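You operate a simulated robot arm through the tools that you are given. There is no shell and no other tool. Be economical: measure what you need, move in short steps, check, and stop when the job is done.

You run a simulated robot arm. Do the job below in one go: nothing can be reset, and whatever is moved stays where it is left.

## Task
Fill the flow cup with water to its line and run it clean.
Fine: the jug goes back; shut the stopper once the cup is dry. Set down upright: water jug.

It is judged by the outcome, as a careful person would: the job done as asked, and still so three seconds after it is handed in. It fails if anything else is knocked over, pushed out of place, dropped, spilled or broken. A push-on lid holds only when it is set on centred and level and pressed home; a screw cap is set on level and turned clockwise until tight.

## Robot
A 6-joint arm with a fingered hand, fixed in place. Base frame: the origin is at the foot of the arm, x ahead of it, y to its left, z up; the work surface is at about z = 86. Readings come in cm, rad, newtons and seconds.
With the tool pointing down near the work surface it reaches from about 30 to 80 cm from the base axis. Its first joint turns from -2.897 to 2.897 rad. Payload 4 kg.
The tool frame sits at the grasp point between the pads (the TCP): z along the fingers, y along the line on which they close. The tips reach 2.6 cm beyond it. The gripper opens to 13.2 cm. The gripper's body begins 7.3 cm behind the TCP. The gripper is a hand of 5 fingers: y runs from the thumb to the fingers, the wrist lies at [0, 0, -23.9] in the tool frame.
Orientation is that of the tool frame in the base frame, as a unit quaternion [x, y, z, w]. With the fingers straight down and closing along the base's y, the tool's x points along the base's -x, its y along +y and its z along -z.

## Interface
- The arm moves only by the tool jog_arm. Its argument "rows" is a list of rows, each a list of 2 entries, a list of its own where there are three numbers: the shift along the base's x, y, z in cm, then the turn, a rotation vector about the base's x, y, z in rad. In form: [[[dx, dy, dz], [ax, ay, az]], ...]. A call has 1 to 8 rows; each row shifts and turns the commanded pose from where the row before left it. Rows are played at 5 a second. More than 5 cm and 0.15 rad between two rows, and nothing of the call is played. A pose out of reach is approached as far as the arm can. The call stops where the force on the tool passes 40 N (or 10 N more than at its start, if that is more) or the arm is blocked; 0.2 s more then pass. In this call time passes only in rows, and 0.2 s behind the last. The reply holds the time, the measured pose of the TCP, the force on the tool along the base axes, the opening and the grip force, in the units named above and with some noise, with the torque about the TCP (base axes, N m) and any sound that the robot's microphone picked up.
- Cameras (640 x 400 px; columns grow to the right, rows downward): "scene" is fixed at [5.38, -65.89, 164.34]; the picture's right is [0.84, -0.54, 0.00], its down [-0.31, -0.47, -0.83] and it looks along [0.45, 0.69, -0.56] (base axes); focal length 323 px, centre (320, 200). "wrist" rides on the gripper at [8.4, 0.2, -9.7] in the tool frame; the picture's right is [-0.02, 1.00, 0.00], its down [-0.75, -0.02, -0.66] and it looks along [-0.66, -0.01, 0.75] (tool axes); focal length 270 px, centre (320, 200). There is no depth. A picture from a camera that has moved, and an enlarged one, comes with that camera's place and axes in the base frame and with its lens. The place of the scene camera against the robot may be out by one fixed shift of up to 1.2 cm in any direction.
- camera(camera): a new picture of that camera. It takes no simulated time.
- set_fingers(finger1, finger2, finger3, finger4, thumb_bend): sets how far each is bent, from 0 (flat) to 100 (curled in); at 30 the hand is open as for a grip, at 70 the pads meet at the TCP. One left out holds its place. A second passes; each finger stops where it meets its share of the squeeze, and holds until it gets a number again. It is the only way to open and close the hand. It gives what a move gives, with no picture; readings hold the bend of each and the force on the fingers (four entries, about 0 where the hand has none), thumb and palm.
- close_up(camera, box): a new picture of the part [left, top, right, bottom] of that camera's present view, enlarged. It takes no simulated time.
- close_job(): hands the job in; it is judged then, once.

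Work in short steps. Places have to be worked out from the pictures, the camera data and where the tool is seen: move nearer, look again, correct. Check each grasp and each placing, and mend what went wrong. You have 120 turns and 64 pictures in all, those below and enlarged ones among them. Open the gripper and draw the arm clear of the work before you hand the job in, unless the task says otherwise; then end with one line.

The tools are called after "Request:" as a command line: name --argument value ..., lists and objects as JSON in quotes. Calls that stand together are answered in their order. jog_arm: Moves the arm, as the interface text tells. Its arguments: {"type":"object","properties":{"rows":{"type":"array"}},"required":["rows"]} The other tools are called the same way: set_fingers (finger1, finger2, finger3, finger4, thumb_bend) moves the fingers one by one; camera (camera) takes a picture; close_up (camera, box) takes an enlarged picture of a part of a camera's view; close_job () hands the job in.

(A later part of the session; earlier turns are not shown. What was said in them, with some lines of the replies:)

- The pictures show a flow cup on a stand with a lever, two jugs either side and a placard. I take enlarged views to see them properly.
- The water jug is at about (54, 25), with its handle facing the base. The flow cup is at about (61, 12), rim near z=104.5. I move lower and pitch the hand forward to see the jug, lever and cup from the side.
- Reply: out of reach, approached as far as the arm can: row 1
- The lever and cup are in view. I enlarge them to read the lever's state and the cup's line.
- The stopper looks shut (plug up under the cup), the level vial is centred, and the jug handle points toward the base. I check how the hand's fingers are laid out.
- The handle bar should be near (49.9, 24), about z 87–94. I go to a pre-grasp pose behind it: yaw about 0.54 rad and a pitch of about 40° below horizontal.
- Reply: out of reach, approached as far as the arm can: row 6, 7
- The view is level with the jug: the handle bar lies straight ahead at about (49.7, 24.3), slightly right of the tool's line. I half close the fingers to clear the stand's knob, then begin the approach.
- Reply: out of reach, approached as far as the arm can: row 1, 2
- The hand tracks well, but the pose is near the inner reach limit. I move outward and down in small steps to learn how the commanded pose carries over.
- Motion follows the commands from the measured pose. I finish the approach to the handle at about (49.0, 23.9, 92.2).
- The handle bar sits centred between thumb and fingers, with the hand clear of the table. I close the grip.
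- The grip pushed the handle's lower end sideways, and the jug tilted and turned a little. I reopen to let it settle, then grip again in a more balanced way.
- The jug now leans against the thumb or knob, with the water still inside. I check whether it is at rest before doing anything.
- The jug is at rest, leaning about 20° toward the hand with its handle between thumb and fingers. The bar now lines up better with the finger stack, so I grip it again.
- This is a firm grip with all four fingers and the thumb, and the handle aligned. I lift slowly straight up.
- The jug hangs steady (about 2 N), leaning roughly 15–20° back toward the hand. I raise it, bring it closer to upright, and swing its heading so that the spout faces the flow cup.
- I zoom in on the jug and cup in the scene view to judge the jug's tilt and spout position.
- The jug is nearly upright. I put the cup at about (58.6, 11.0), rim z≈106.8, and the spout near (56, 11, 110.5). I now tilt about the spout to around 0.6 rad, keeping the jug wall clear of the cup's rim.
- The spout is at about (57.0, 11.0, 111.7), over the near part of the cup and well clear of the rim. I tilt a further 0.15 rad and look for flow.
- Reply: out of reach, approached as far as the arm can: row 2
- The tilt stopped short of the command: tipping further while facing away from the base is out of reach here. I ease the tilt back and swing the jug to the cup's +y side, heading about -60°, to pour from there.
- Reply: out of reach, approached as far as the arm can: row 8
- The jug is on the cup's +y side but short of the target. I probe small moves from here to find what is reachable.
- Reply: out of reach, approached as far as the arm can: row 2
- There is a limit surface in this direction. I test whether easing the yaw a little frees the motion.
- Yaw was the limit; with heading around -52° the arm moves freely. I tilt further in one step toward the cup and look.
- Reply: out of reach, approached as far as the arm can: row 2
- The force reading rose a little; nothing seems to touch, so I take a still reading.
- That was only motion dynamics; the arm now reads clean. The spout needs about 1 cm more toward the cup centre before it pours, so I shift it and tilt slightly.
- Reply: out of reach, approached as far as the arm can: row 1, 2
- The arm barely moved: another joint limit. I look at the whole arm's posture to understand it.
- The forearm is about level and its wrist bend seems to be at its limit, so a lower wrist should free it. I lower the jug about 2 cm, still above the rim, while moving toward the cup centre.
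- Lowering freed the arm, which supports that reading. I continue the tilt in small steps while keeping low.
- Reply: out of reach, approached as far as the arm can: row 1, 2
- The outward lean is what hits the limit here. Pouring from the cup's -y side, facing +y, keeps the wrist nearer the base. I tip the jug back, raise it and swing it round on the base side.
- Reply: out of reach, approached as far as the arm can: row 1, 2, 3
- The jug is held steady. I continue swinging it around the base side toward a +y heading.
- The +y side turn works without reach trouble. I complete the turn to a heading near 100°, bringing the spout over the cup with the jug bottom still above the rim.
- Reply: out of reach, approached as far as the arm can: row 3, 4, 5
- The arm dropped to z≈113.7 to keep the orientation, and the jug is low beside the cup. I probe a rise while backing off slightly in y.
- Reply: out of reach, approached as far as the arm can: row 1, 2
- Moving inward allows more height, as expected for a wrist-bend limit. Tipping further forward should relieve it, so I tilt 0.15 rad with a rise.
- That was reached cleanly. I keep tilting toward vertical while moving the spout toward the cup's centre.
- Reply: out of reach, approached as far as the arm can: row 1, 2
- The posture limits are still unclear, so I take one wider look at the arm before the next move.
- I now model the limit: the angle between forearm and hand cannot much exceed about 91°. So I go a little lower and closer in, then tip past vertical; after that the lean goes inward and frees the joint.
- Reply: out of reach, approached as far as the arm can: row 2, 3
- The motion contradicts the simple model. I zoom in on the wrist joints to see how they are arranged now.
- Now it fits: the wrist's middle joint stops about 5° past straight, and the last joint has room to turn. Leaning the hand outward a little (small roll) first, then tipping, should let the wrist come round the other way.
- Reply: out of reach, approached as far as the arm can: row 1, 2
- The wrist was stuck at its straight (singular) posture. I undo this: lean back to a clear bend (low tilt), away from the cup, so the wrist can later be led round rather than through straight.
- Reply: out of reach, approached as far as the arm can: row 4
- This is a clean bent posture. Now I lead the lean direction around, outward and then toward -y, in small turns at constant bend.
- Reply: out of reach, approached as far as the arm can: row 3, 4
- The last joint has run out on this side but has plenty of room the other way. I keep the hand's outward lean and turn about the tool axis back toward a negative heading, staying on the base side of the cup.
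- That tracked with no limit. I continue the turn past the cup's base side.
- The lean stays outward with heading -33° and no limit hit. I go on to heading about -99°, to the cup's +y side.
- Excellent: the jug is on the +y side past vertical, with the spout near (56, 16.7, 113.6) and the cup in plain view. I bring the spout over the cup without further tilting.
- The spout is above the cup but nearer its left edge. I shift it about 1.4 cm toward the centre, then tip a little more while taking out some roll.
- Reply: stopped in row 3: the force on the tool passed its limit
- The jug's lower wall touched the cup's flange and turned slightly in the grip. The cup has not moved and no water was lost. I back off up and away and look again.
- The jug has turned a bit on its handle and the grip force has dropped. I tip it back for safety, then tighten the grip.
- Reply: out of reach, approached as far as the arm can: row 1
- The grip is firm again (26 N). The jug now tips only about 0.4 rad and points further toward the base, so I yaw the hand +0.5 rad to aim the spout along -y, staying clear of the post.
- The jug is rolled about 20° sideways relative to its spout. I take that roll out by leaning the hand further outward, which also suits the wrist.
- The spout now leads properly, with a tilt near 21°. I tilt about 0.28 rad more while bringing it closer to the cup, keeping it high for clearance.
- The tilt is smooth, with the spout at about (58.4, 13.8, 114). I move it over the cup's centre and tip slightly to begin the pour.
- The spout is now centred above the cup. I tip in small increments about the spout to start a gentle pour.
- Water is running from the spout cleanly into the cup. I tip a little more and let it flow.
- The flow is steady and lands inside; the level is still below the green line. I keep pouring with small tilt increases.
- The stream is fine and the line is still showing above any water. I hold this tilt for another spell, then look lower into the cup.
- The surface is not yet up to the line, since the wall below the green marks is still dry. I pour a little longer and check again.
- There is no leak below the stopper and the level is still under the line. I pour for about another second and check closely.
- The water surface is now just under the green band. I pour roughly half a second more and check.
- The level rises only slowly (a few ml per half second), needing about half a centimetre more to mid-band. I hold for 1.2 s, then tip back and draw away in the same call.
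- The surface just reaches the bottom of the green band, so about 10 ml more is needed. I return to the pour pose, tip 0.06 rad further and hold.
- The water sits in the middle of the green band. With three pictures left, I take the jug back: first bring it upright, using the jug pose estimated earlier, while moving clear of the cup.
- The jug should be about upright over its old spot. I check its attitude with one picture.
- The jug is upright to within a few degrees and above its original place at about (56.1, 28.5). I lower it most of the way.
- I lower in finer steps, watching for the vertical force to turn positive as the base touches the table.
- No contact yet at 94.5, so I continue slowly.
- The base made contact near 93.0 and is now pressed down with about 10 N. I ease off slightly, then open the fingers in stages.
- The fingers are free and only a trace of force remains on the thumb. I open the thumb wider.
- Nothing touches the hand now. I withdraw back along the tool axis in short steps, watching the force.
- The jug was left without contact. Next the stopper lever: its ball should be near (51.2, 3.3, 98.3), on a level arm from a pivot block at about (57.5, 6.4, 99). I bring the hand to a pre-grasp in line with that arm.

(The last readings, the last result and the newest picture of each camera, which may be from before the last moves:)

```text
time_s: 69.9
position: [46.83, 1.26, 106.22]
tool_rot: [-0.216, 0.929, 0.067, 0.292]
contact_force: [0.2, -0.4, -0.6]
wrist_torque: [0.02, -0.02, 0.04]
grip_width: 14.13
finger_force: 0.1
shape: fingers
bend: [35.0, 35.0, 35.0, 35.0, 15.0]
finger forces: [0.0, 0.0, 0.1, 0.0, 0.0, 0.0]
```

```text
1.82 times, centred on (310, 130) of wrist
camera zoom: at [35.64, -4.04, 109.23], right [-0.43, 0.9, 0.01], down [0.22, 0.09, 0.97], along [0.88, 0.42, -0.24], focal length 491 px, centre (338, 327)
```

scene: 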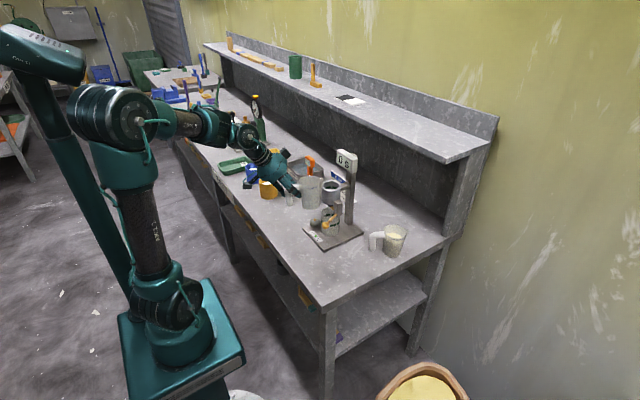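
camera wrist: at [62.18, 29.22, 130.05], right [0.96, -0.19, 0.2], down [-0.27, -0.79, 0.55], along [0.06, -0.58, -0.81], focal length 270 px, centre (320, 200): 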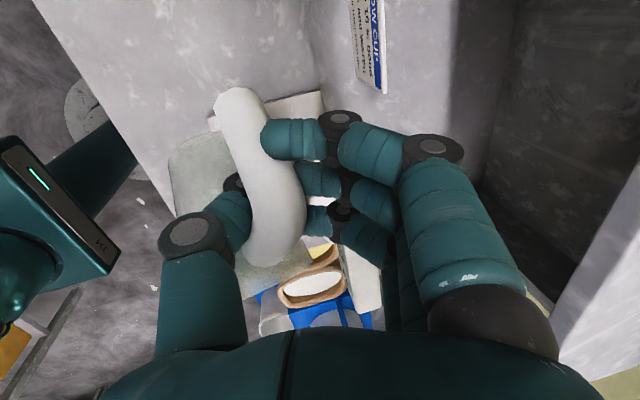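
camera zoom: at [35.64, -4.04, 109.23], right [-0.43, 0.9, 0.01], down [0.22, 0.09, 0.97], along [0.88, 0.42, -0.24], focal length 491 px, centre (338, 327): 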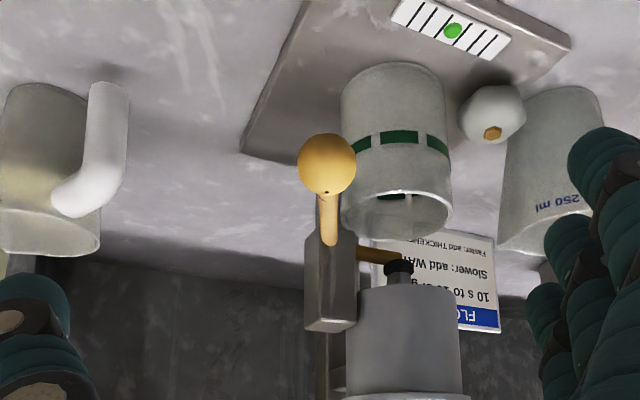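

The view looks straight along the lever arm: ball at about (51.2, 3.1, 98.4), arm nearly level into the block, plug on the rod under the cup. I move the open hand around the ball.

Request:
jog_arm --rows '[[[1.6, 0.7, -2.8], [0, 0, 0]], [[1.6, 0.6, -2.8], [0, 0, 0]], [[1.0, 0.4, -2.0], [0, 0, 0]]]'

Request:
set_fingers --finger1 55 --finger2 66 --finger3 66 --finger4 55 --thumb_bend 66

```text
time_s: 70.7
position: [50.99, 2.97, 98.56]
tool_rot: [-0.216, 0.929, 0.067, 0.293]
contact_force: [0.1, -0.9, -0.4]
wrist_torque: [0.02, 0.01, 0.02]
grip_width: 14.13
finger_force: 0.0
shape: fingers
bend: [35.0, 35.0, 35.0, 35.0, 15.0]
finger forces: [0.0, 0.1, 0.1, 0.0, 0.0, 0.0]
```

```text
time_s: 71.7
position: [51.01, 3.03, 98.58]
tool_rot: [-0.216, 0.929, 0.067, 0.292]
contact_force: [1.5, -0.9, -0.6]
wrist_torque: [0.01, -0.02, -0.01]
grip_width: 4.61
finger_force: 0.3
shape: fingers
bend: [55.0, 66.0, 66.0, 55.0, 65.0]
finger forces: [0.0, 0.0, 0.0, 0.0, 0.9, 0.0]
```

The thumb touches the ball lightly. I close the two middle fingers onto it.

Request:
set_fingers --finger2 76 --finger3 76

```text
time_s: 72.7
position: [51.02, 3.08, 98.62]
tool_rot: [-0.215, 0.93, 0.066, 0.291]
contact_force: [4.1, 4.2, -9.8]
wrist_torque: [0.0, 0.03, 0.05]
grip_width: 4.68
finger_force: 6.7
shape: fingers
bend: [55.0, 74.0, 73.0, 55.0, 65.0]
finger forces: [0.1, 5.3, 4.7, 0.0, 3.0, 0.1]
```

The fingers pull the ball toward the palm with about 10 N and the lever has not given. I test small motions, first sideways toward +y.

Request:
jog_arm --rows '[[[-0.15, 0.35, 0], [0, 0, 0]], [[-0.15, 0.35, 0], [0, 0, 0]]]'

```text
time_s: 73.3
position: [50.7, 3.66, 98.75]
tool_rot: [-0.216, 0.929, 0.066, 0.293]
contact_force: [5.3, -5.0, -7.4]
wrist_torque: [-0.04, 0.0, 0.0]
grip_width: 5.03
finger_force: 7.6
shape: fingers
bend: [55.0, 74.0, 74.0, 55.0, 64.0]
finger forces: [0.0, 4.5, 3.0, 0.0, 6.9, 0.0]
```

It resists toward +y. I try the other way, toward -y.

Request:
jog_arm --rows '[[[0.15, -0.35, 0], [0, 0, 0]], [[0.15, -0.35, 0], [0, 0, 0]], [[0.15, -0.35, 0], [0, 0, 0]], [[0.15, -0.35, 0], [0, 0, 0]]]'

```text
time_s: 74.3
position: [51.24, 2.43, 98.61]
tool_rot: [-0.216, 0.929, 0.067, 0.292]
contact_force: [2.7, 4.4, -6.6]
wrist_torque: [0.09, 0.04, 0.13]
grip_width: 4.89
finger_force: 6.7
shape: fingers
bend: [55.0, 74.0, 74.0, 55.0, 65.0]
finger forces: [0.0, 4.5, 5.7, 0.1, 4.3, 0.0]
```

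It moves to -y with little resistance. I continue 1 cm that way.

Request:
jog_arm --rows '[[[0.15, -0.4, 0], [0, 0, 0]], [[0.15, -0.4, 0], [0, 0, 0]], [[0.15, -0.4, 0], [0, 0, 0]]]'

```text
time_s: 75.1
position: [51.71, 1.05, 98.85]
tool_rot: [-0.216, 0.929, 0.068, 0.293]
contact_force: [6.8, 7.5, -4.6]
wrist_torque: [0.05, -0.02, 0.15]
grip_width: 4.91
finger_force: 6.8
shape: fingers
bend: [55.0, 75.0, 73.0, 55.0, 64.0]
finger forces: [0.1, 2.3, 7.4, 0.1, 3.9, 0.0]
```

The lever seems to be following. I continue along the arc about the pivot, turning the hand with it.

Request:
jog_arm --rows '[[[0.28, -0.38, 0], [0, 0, 0.07]], [[0.3, -0.35, 0], [0, 0, 0.07]], [[0.32, -0.33, 0], [0, 0, 0.07]], [[0.34, -0.3, 0], [0, 0, 0.07]]]'

```text
time_s: 76.1
position: [52.93, -0.42, 98.79]
tool_rot: [-0.344, 0.89, 0.108, 0.279]
contact_force: [5.6, 7.0, -4.5]
wrist_torque: [0.09, 0.03, -0.02]
grip_width: 4.92
finger_force: 7.8
shape: fingers
bend: [55.0, 75.0, 73.0, 55.0, 64.0]
finger forces: [0.1, 2.5, 8.7, 0.1, 4.9, 0.0]
```

The force stays constant like friction, so the lever is swinging about an upright pivot. I follow the arc until a stop is felt.

Request:
jog_arm --rows '[[[0.36, -0.27, 0], [0, 0, 0.06]], [[0.38, -0.24, 0], [0, 0, 0.06]], [[0.4, -0.2, 0], [0, 0, 0.06]], [[0.42, -0.16, 0], [0, 0, 0.06]]]'

```text
time_s: 77.1
position: [54.44, -1.25, 98.62]
tool_rot: [-0.447, 0.843, 0.139, 0.264]
contact_force: [2.5, 2.0, -5.0]
wrist_torque: [0.03, 0.04, -0.07]
grip_width: 4.91
finger_force: 7.9
shape: fingers
bend: [55.0, 75.0, 73.0, 55.0, 64.0]
finger forces: [0.0, 3.4, 7.7, 0.1, 5.4, 0.1]
```

The lever keeps following freely. I go on along the arc.

Request:
jog_arm --rows '[[[0.43, -0.15, 0], [0, 0, 0.06]], [[0.44, -0.11, 0], [0, 0, 0.06]], [[0.45, -0.07, 0], [0, 0, 0.06]], [[0.46, -0.03, 0], [0, 0, 0.06]]]'

```text
time_s: 78.1
position: [56.26, -1.72, 98.56]
tool_rot: [-0.545, 0.783, 0.171, 0.246]
contact_force: [-5.0, -17.9, -9.4]
wrist_torque: [-0.16, 0.1, -0.04]
grip_width: 4.98
finger_force: 11.5
shape: fingers
bend: [55.0, 76.0, 75.0, 55.0, 64.0]
finger forces: [0.1, 12.2, 4.2, 0.0, 6.4, 0.1]
```

Force rose, mostly pushing radially: my arc is cutting inward, or a stop is near. I ease outward along -y.

Request:
jog_arm --rows '[[[0, -0.4, 0], [0, 0, 0]], [[-0.1, -0.3, 0], [0, 0, 0]]]'

```text
time_s: 78.7
position: [55.98, -1.93, 98.7]
tool_rot: [-0.547, 0.781, 0.172, 0.247]
contact_force: [4.0, 12.5, -7.2]
wrist_torque: [0.03, 0.03, 0.06]
grip_width: 5.02
finger_force: 8.5
shape: fingers
bend: [55.0, 75.0, 73.0, 55.0, 64.0]
finger forces: [0.0, 3.6, 8.9, 0.0, 4.9, 0.0]
```

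The ball is now at about (56, -1.8), some 55–60° round. I push a little further along the arc to find out whether this is the stop.

Request:
jog_arm --rows '[[[0.2, 0.15, 0], [0, 0, 0.03]], [[0.4, 0.05, 0], [0, 0, 0.06]]]'

Request:
jog_arm --rows '[[[0.45, 0.08, 0], [0, 0, 0.06]]]'

```text
time_s: 79.3
position: [56.56, -2.07, 98.78]
tool_rot: [-0.58, 0.757, 0.182, 0.238]
contact_force: [0.6, 3.2, -7.1]
wrist_torque: [-0.03, 0.09, -0.04]
grip_width: 4.96
finger_force: 7.8
shape: fingers
bend: [55.0, 75.0, 74.0, 55.0, 64.0]
finger forces: [0.0, 4.6, 6.6, 0.0, 5.1, 0.0]
```

```text
time_s: 79.7
position: [57.2, -2.1, 98.72]
tool_rot: [-0.603, 0.74, 0.188, 0.232]
contact_force: [-7.6, -6.5, -6.3]
wrist_torque: [-0.1, 0.11, 0.01]
grip_width: 4.83
finger_force: 8.9
shape: fingers
bend: [55.0, 75.0, 74.0, 55.0, 65.0]
finger forces: [0.0, 7.7, 5.8, 0.0, 3.7, 0.1]
```

A firm stop begins here, so the lever should be fully open. I hold it and let the cup drain for a good while.

Request:
jog_arm --rows '[[[-0.1, 0.0, 0], [0, 0, 0]], [[0, 0, 0], [0, 0, 0]], [[0, 0, 0], [0, 0, 0]], [[0, 0, 0], [0, 0, 0]], [[0, 0, 0], [0, 0, 0]], [[0, 0, 0], [0, 0, 0]], [[0, 0, 0], [0, 0, 0]], [[0, 0, 0], [0, 0, 0]]]'

Request:
jog_arm --rows '[[[0, 0, 0], [0, 0, 0]], [[0, 0, 0], [0, 0, 0]], [[0, 0, 0], [0, 0, 0]], [[0, 0, 0], [0, 0, 0]], [[0, 0, 0], [0, 0, 0]], [[0, 0, 0], [0, 0, 0]], [[0, 0, 0], [0, 0, 0]], [[0, 0, 0], [0, 0, 0]]]'

Request:
jog_arm --rows '[[[0, 0, 0], [0, 0, 0]], [[0, 0, 0], [0, 0, 0]], [[0, 0, 0], [0, 0, 0]], [[0, 0, 0], [0, 0, 0]], [[0, 0, 0], [0, 0, 0]], [[0, 0, 0], [0, 0, 0]], [[0, 0, 0], [0, 0, 0]], [[0, 0, 0], [0, 0, 0]]]'

Request:
jog_arm --rows '[[[0, 0, 0], [0, 0, 0]], [[0, 0, 0], [0, 0, 0]], [[0, 0, 0], [0, 0, 0]], [[0, 0, 0], [0, 0, 0]], [[0, 0, 0], [0, 0, 0]], [[0, 0, 0], [0, 0, 0]], [[0, 0, 0], [0, 0, 0]], [[0, 0, 0], [0, 0, 0]]]'

Request:
jog_arm --rows '[[[0, 0, 0], [0, 0, 0]], [[0, 0, 0], [0, 0, 0]], [[0, 0, 0], [0, 0, 0]], [[0, 0, 0], [0, 0, 0]], [[0, 0, 0], [0, 0, 0]], [[0, 0, 0], [0, 0, 0]], [[0, 0, 0], [0, 0, 0]], [[0, 0, 0], [0, 0, 0]]]'

Request:
jog_arm --rows '[[[0, 0, 0], [0, 0, 0]], [[0, 0, 0], [0, 0, 0]], [[0, 0, 0], [0, 0, 0]], [[0, 0, 0], [0, 0, 0]], [[0, 0, 0], [0, 0, 0]], [[0, 0, 0], [0, 0, 0]], [[0, 0, 0], [0, 0, 0]], [[0, 0, 0], [0, 0, 0]]]'

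Request:
jog_arm --rows '[[[0, 0, 0], [0, 0, 0]], [[0, 0, 0], [0, 0, 0]], [[0, 0, 0], [0, 0, 0]], [[0, 0, 0], [0, 0, 0]], [[0, 0, 0], [0, 0, 0]], [[0, 0, 0], [0, 0, 0]], [[0, 0, 0], [0, 0, 0]], [[0, 0, 0], [0, 0, 0]]]'

Request:
jog_arm --rows '[[[0, 0, 0], [0, 0, 0]], [[0, 0, 0], [0, 0, 0]], [[0, 0, 0], [0, 0, 0]], [[0, 0, 0], [0, 0, 0]], [[0, 0, 0], [0, 0, 0]], [[0, 0, 0], [0, 0, 0]], [[0, 0, 0], [0, 0, 0]], [[0, 0, 0], [0, 0, 0]]]'

```text
time_s: 81.5
position: [57.11, -2.06, 98.59]
tool_rot: [-0.602, 0.74, 0.189, 0.233]
contact_force: [-3.5, -9.5, -9.8]
wrist_torque: [-0.15, 0.11, -0.08]
grip_width: 4.88
finger_force: 9.1
shape: fingers
bend: [55.0, 75.0, 74.0, 55.0, 65.0]
finger forces: [0.0, 9.4, 4.4, 0.1, 5.6, 0.0]
```

```text
time_s: 83.3
position: [57.09, -2.09, 98.7]
tool_rot: [-0.603, 0.74, 0.189, 0.232]
contact_force: [-3.9, -11.2, -10.1]
wrist_torque: [-0.14, 0.1, -0.05]
grip_width: 4.88
finger_force: 9.8
shape: fingers
bend: [55.0, 75.0, 74.0, 55.0, 65.0]
finger forces: [0.0, 9.5, 4.3, 0.1, 5.5, 0.0]
```

```text
time_s: 85.1
position: [57.15, -2.04, 98.67]
tool_rot: [-0.602, 0.74, 0.189, 0.233]
contact_force: [-3.7, -10.9, -11.1]
wrist_torque: [-0.17, 0.1, -0.07]
grip_width: 4.87
finger_force: 9.9
shape: fingers
bend: [55.0, 75.0, 74.0, 55.0, 65.0]
finger forces: [0.1, 9.6, 4.4, 0.0, 5.6, 0.0]
```

```text
time_s: 86.9
position: [57.17, -1.99, 98.7]
tool_rot: [-0.602, 0.74, 0.189, 0.234]
contact_force: [-4.0, -10.6, -10.7]
wrist_torque: [-0.15, 0.08, -0.06]
grip_width: 4.87
finger_force: 9.5
shape: fingers
bend: [55.0, 75.0, 74.0, 55.0, 65.0]
finger forces: [0.1, 9.5, 4.4, 0.0, 5.4, 0.0]
```

```text
time_s: 88.7
position: [57.28, -2.13, 98.72]
tool_rot: [-0.601, 0.741, 0.187, 0.234]
contact_force: [-3.7, -10.9, -10.5]
wrist_torque: [-0.13, 0.08, -0.05]
grip_width: 4.87
finger_force: 9.5
shape: fingers
bend: [55.0, 75.0, 74.0, 55.0, 65.0]
finger forces: [0.0, 9.7, 4.4, 0.0, 5.5, 0.0]
```

```text
time_s: 90.5
position: [57.17, -2.05, 98.78]
tool_rot: [-0.602, 0.74, 0.189, 0.234]
contact_force: [-3.4, -10.6, -10.5]
wrist_torque: [-0.14, 0.1, -0.05]
grip_width: 4.9
finger_force: 9.4
shape: fingers
bend: [55.0, 75.0, 74.0, 55.0, 65.0]
finger forces: [0.0, 9.4, 4.5, 0.0, 5.4, 0.0]
```

```text
time_s: 92.3
position: [57.28, -2.11, 98.76]
tool_rot: [-0.602, 0.74, 0.189, 0.233]
contact_force: [-3.5, -10.2, -10.5]
wrist_torque: [-0.15, 0.12, -0.06]
grip_width: 4.89
finger_force: 9.3
shape: fingers
bend: [55.0, 75.0, 74.0, 55.0, 65.0]
finger forces: [0.0, 9.6, 4.5, 0.0, 5.5, 0.0]
```

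```text
time_s: 94.1
position: [57.09, -1.99, 98.67]
tool_rot: [-0.602, 0.74, 0.189, 0.233]
contact_force: [-3.4, -9.7, -10.1]
wrist_torque: [-0.15, 0.07, -0.03]
grip_width: 4.88
finger_force: 9.3
shape: fingers
bend: [55.0, 75.0, 74.0, 55.0, 65.0]
finger forces: [0.1, 9.5, 4.5, 0.0, 5.5, 0.0]
```

I have waited about 15 s since opening. I use the last picture on the timer, cup, receiver and jug together.

Request:
close_up --camera "scene" --box '[275, 142, 371, 238]'

```text
4.17 times, centred on (323, 190) of scene
camera zoom: at [5.38, -65.89, 164.34], right [0.84, -0.54, 0.0], down [-0.31, -0.47, -0.83], along [0.45, 0.69, -0.56], focal length 1348 px, centre (308, 242)
```

zoom: 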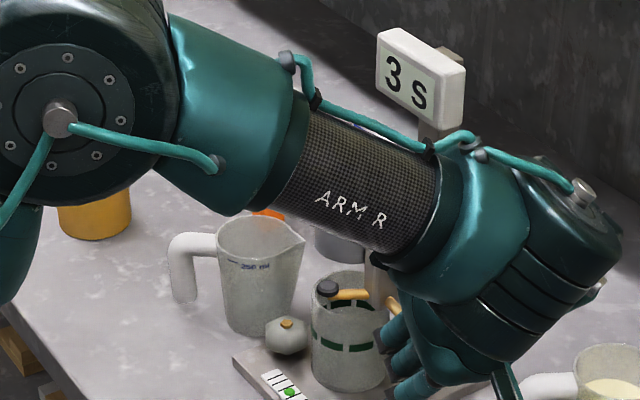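

The timer shows 3 s and has stopped, so the water ran out through the open stopper. The plug is swung aside, and the jug stands upright by itself. I now swing the lever back along the same arc to shut it.

Request:
jog_arm --rows '[[[-0.5, 0.08, 0], [0, 0, -0.075]], [[-0.5, 0.1, 0], [0, 0, -0.075]], [[-0.55, 0.18, 0], [0, 0, -0.08]], [[-0.55, 0.2, 0], [0, 0, -0.08]], [[-0.55, 0.23, 0], [0, 0, -0.08]]]'

```text
time_s: 95.3
position: [54.56, -1.08, 98.66]
tool_rot: [-0.447, 0.843, 0.14, 0.265]
contact_force: [0.5, 3.9, -10.2]
wrist_torque: [-0.03, 0.07, 0.12]
grip_width: 4.96
finger_force: 8.6
shape: fingers
bend: [55.0, 75.0, 74.0, 55.0, 64.0]
finger forces: [0.1, 6.9, 5.9, 0.0, 5.2, 0.0]
```

The lever follows back with low force. I continue along the reverse arc.

Request:
jog_arm --rows '[[[-0.52, 0.22, 0], [0, 0, -0.08]], [[-0.5, 0.25, 0], [0, 0, -0.08]], [[-0.5, 0.28, 0], [0, 0, -0.08]], [[-0.45, 0.42, 0], [0, 0, -0.09]], [[-0.42, 0.48, 0], [0, 0, -0.09]], [[-0.4, 0.5, 0], [0, 0, -0.1]]]'

Request:
jog_arm --rows '[[[-0.16, 0.45, 0], [0, 0, 0]], [[-0.16, 0.45, 0], [0, 0, 0]], [[-0.15, 0.45, 0], [0, 0, 0]], [[-0.1, 0.35, 0], [0, 0, 0]]]'

```text
time_s: 96.7
position: [51.78, 0.99, 98.69]
tool_rot: [-0.216, 0.929, 0.067, 0.293]
contact_force: [8.2, 7.5, -0.3]
wrist_torque: [0.07, -0.07, 0.09]
grip_width: 4.93
finger_force: 7.6
shape: fingers
bend: [55.0, 75.0, 73.0, 55.0, 64.0]
finger forces: [0.0, 1.7, 8.8, 0.0, 3.9, 0.0]
```

```text
time_s: 97.7
position: [51.01, 2.72, 98.63]
tool_rot: [-0.215, 0.93, 0.068, 0.291]
contact_force: [-10.5, -8.5, -7.5]
wrist_torque: [-0.01, 0.15, -0.18]
grip_width: 5.03
finger_force: 9.9
shape: fingers
bend: [55.0, 76.0, 74.0, 55.0, 64.0]
finger forces: [0.0, 8.5, 3.6, 0.0, 7.7, 0.0]
```

Nearly closed; I follow slightly outward and press on to the closed stop.

Request:
jog_arm --rows '[[[-0.2, 0.3, 0], [0, 0, 0]], [[-0.15, 0.35, 0], [0, 0, 0]]]'

Request:
jog_arm --rows '[[[-0.1, 0.3, 0], [0, 0, 0]], [[-0.1, 0.25, 0], [0, 0, 0]]]'

```text
time_s: 98.3
position: [50.82, 3.35, 98.82]
tool_rot: [-0.216, 0.929, 0.068, 0.292]
contact_force: [-13.9, -7.7, -14.5]
wrist_torque: [-0.02, 0.23, -0.14]
grip_width: 5.03
finger_force: 10.7
shape: fingers
bend: [55.0, 76.0, 74.0, 55.0, 64.0]
finger forces: [0.0, 12.9, 2.9, 0.0, 6.4, 0.1]
```

```text
time_s: 98.9
position: [50.57, 3.85, 98.66]
tool_rot: [-0.216, 0.929, 0.067, 0.292]
contact_force: [-8.9, -13.9, -13.5]
wrist_torque: [-0.08, 0.2, -0.21]
grip_width: 5.17
finger_force: 10.8
shape: fingers
bend: [55.0, 75.0, 75.0, 55.0, 64.0]
finger forces: [0.0, 10.2, 2.0, 0.0, 9.5, 0.1]
```

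The sideways resistance matches what I felt at the shut stop at the start, so the stopper is closed. I give one last small press, then open the hand.

Request:
jog_arm --rows '[[[-0.1, 0.2, 0], [0, 0, 0]]]'

Request:
set_fingers --finger1 40 --finger2 40 --finger3 40 --finger4 40

Request:
set_fingers --thumb_bend 20

```text
time_s: 99.3
position: [50.6, 4.09, 98.9]
tool_rot: [-0.215, 0.929, 0.067, 0.293]
contact_force: [-2.6, -14.7, -11.3]
wrist_torque: [0.02, 0.11, -0.22]
grip_width: 5.41
finger_force: 9.1
shape: fingers
bend: [55.0, 75.0, 75.0, 55.0, 63.0]
finger forces: [0.0, 4.7, 1.2, 0.1, 11.9, 0.0]
```

```text
time_s: 100.3
position: [50.44, 3.97, 98.74]
tool_rot: [-0.216, 0.929, 0.067, 0.294]
contact_force: [6.2, -11.5, 1.1]
wrist_torque: [-0.11, -0.07, -0.02]
grip_width: 7.64
finger_force: 6.2
shape: fingers
bend: [40.0, 40.0, 40.0, 40.0, 63.0]
finger forces: [0.1, 0.0, 0.0, 0.0, 12.3, 0.1]
```

```text
time_s: 101.3
position: [50.61, 4.06, 98.74]
tool_rot: [-0.215, 0.93, 0.067, 0.292]
contact_force: [0.4, 0.3, 0.0]
wrist_torque: [0.0, -0.03, -0.01]
grip_width: 13.11
finger_force: 0.0
shape: fingers
bend: [40.0, 40.0, 40.0, 40.0, 21.0]
finger forces: [0.1, 0.1, 0.1, 0.0, 0.1, 0.0]
```

The thumb alone pushed 13 N squarely against the stop, and the hand is now free. I withdraw straight back along the tool axis and up, clear of everything.

Request:
jog_arm --rows '[[[-0.75, -0.36, 1.2], [0, 0, 0]], [[-0.75, -0.36, 1.2], [0, 0, 0]], [[-1.0, -0.5, 1.7], [0, 0, 0]], [[-1.5, -0.7, 2.6], [0, 0, 0]], [[-1.5, -0.7, 3], [0, 0, 0]], [[-1, 0, 4], [0, 0, 0]], [[0, 0, 4], [0, 0, 0]]]'

```text
time_s: 102.9
position: [43.99, 1.63, 116.45]
tool_rot: [-0.215, 0.929, 0.067, 0.293]
contact_force: [0.1, 0.0, -0.3]
wrist_torque: [0.03, 0.0, 0.02]
grip_width: 13.14
finger_force: 0.1
shape: fingers
bend: [40.0, 40.0, 40.0, 40.0, 21.0]
finger forces: [0.0, 0.0, 0.0, 0.0, 0.1, 0.0]
```

The arm is clear. The cup was filled to its band and drained, and the stopper is shut. The jug stands upright on the bench, so I hand the job in.

Request:
close_job

```text
The job is handed in.
```

I filled the flow cup with water to its green line and drained it (the timer stopped at 3 s). I then shut the stopper. The water jug is upright on the bench, but about 5–6 cm from where it started, on the side nearer the cup stand. I had no pictures left to look inside the drained cup or at the shut stopper. I took "dry" from the stopped timer and the 15 s wait, and "shut" from the lever pressing firmly against its stop.
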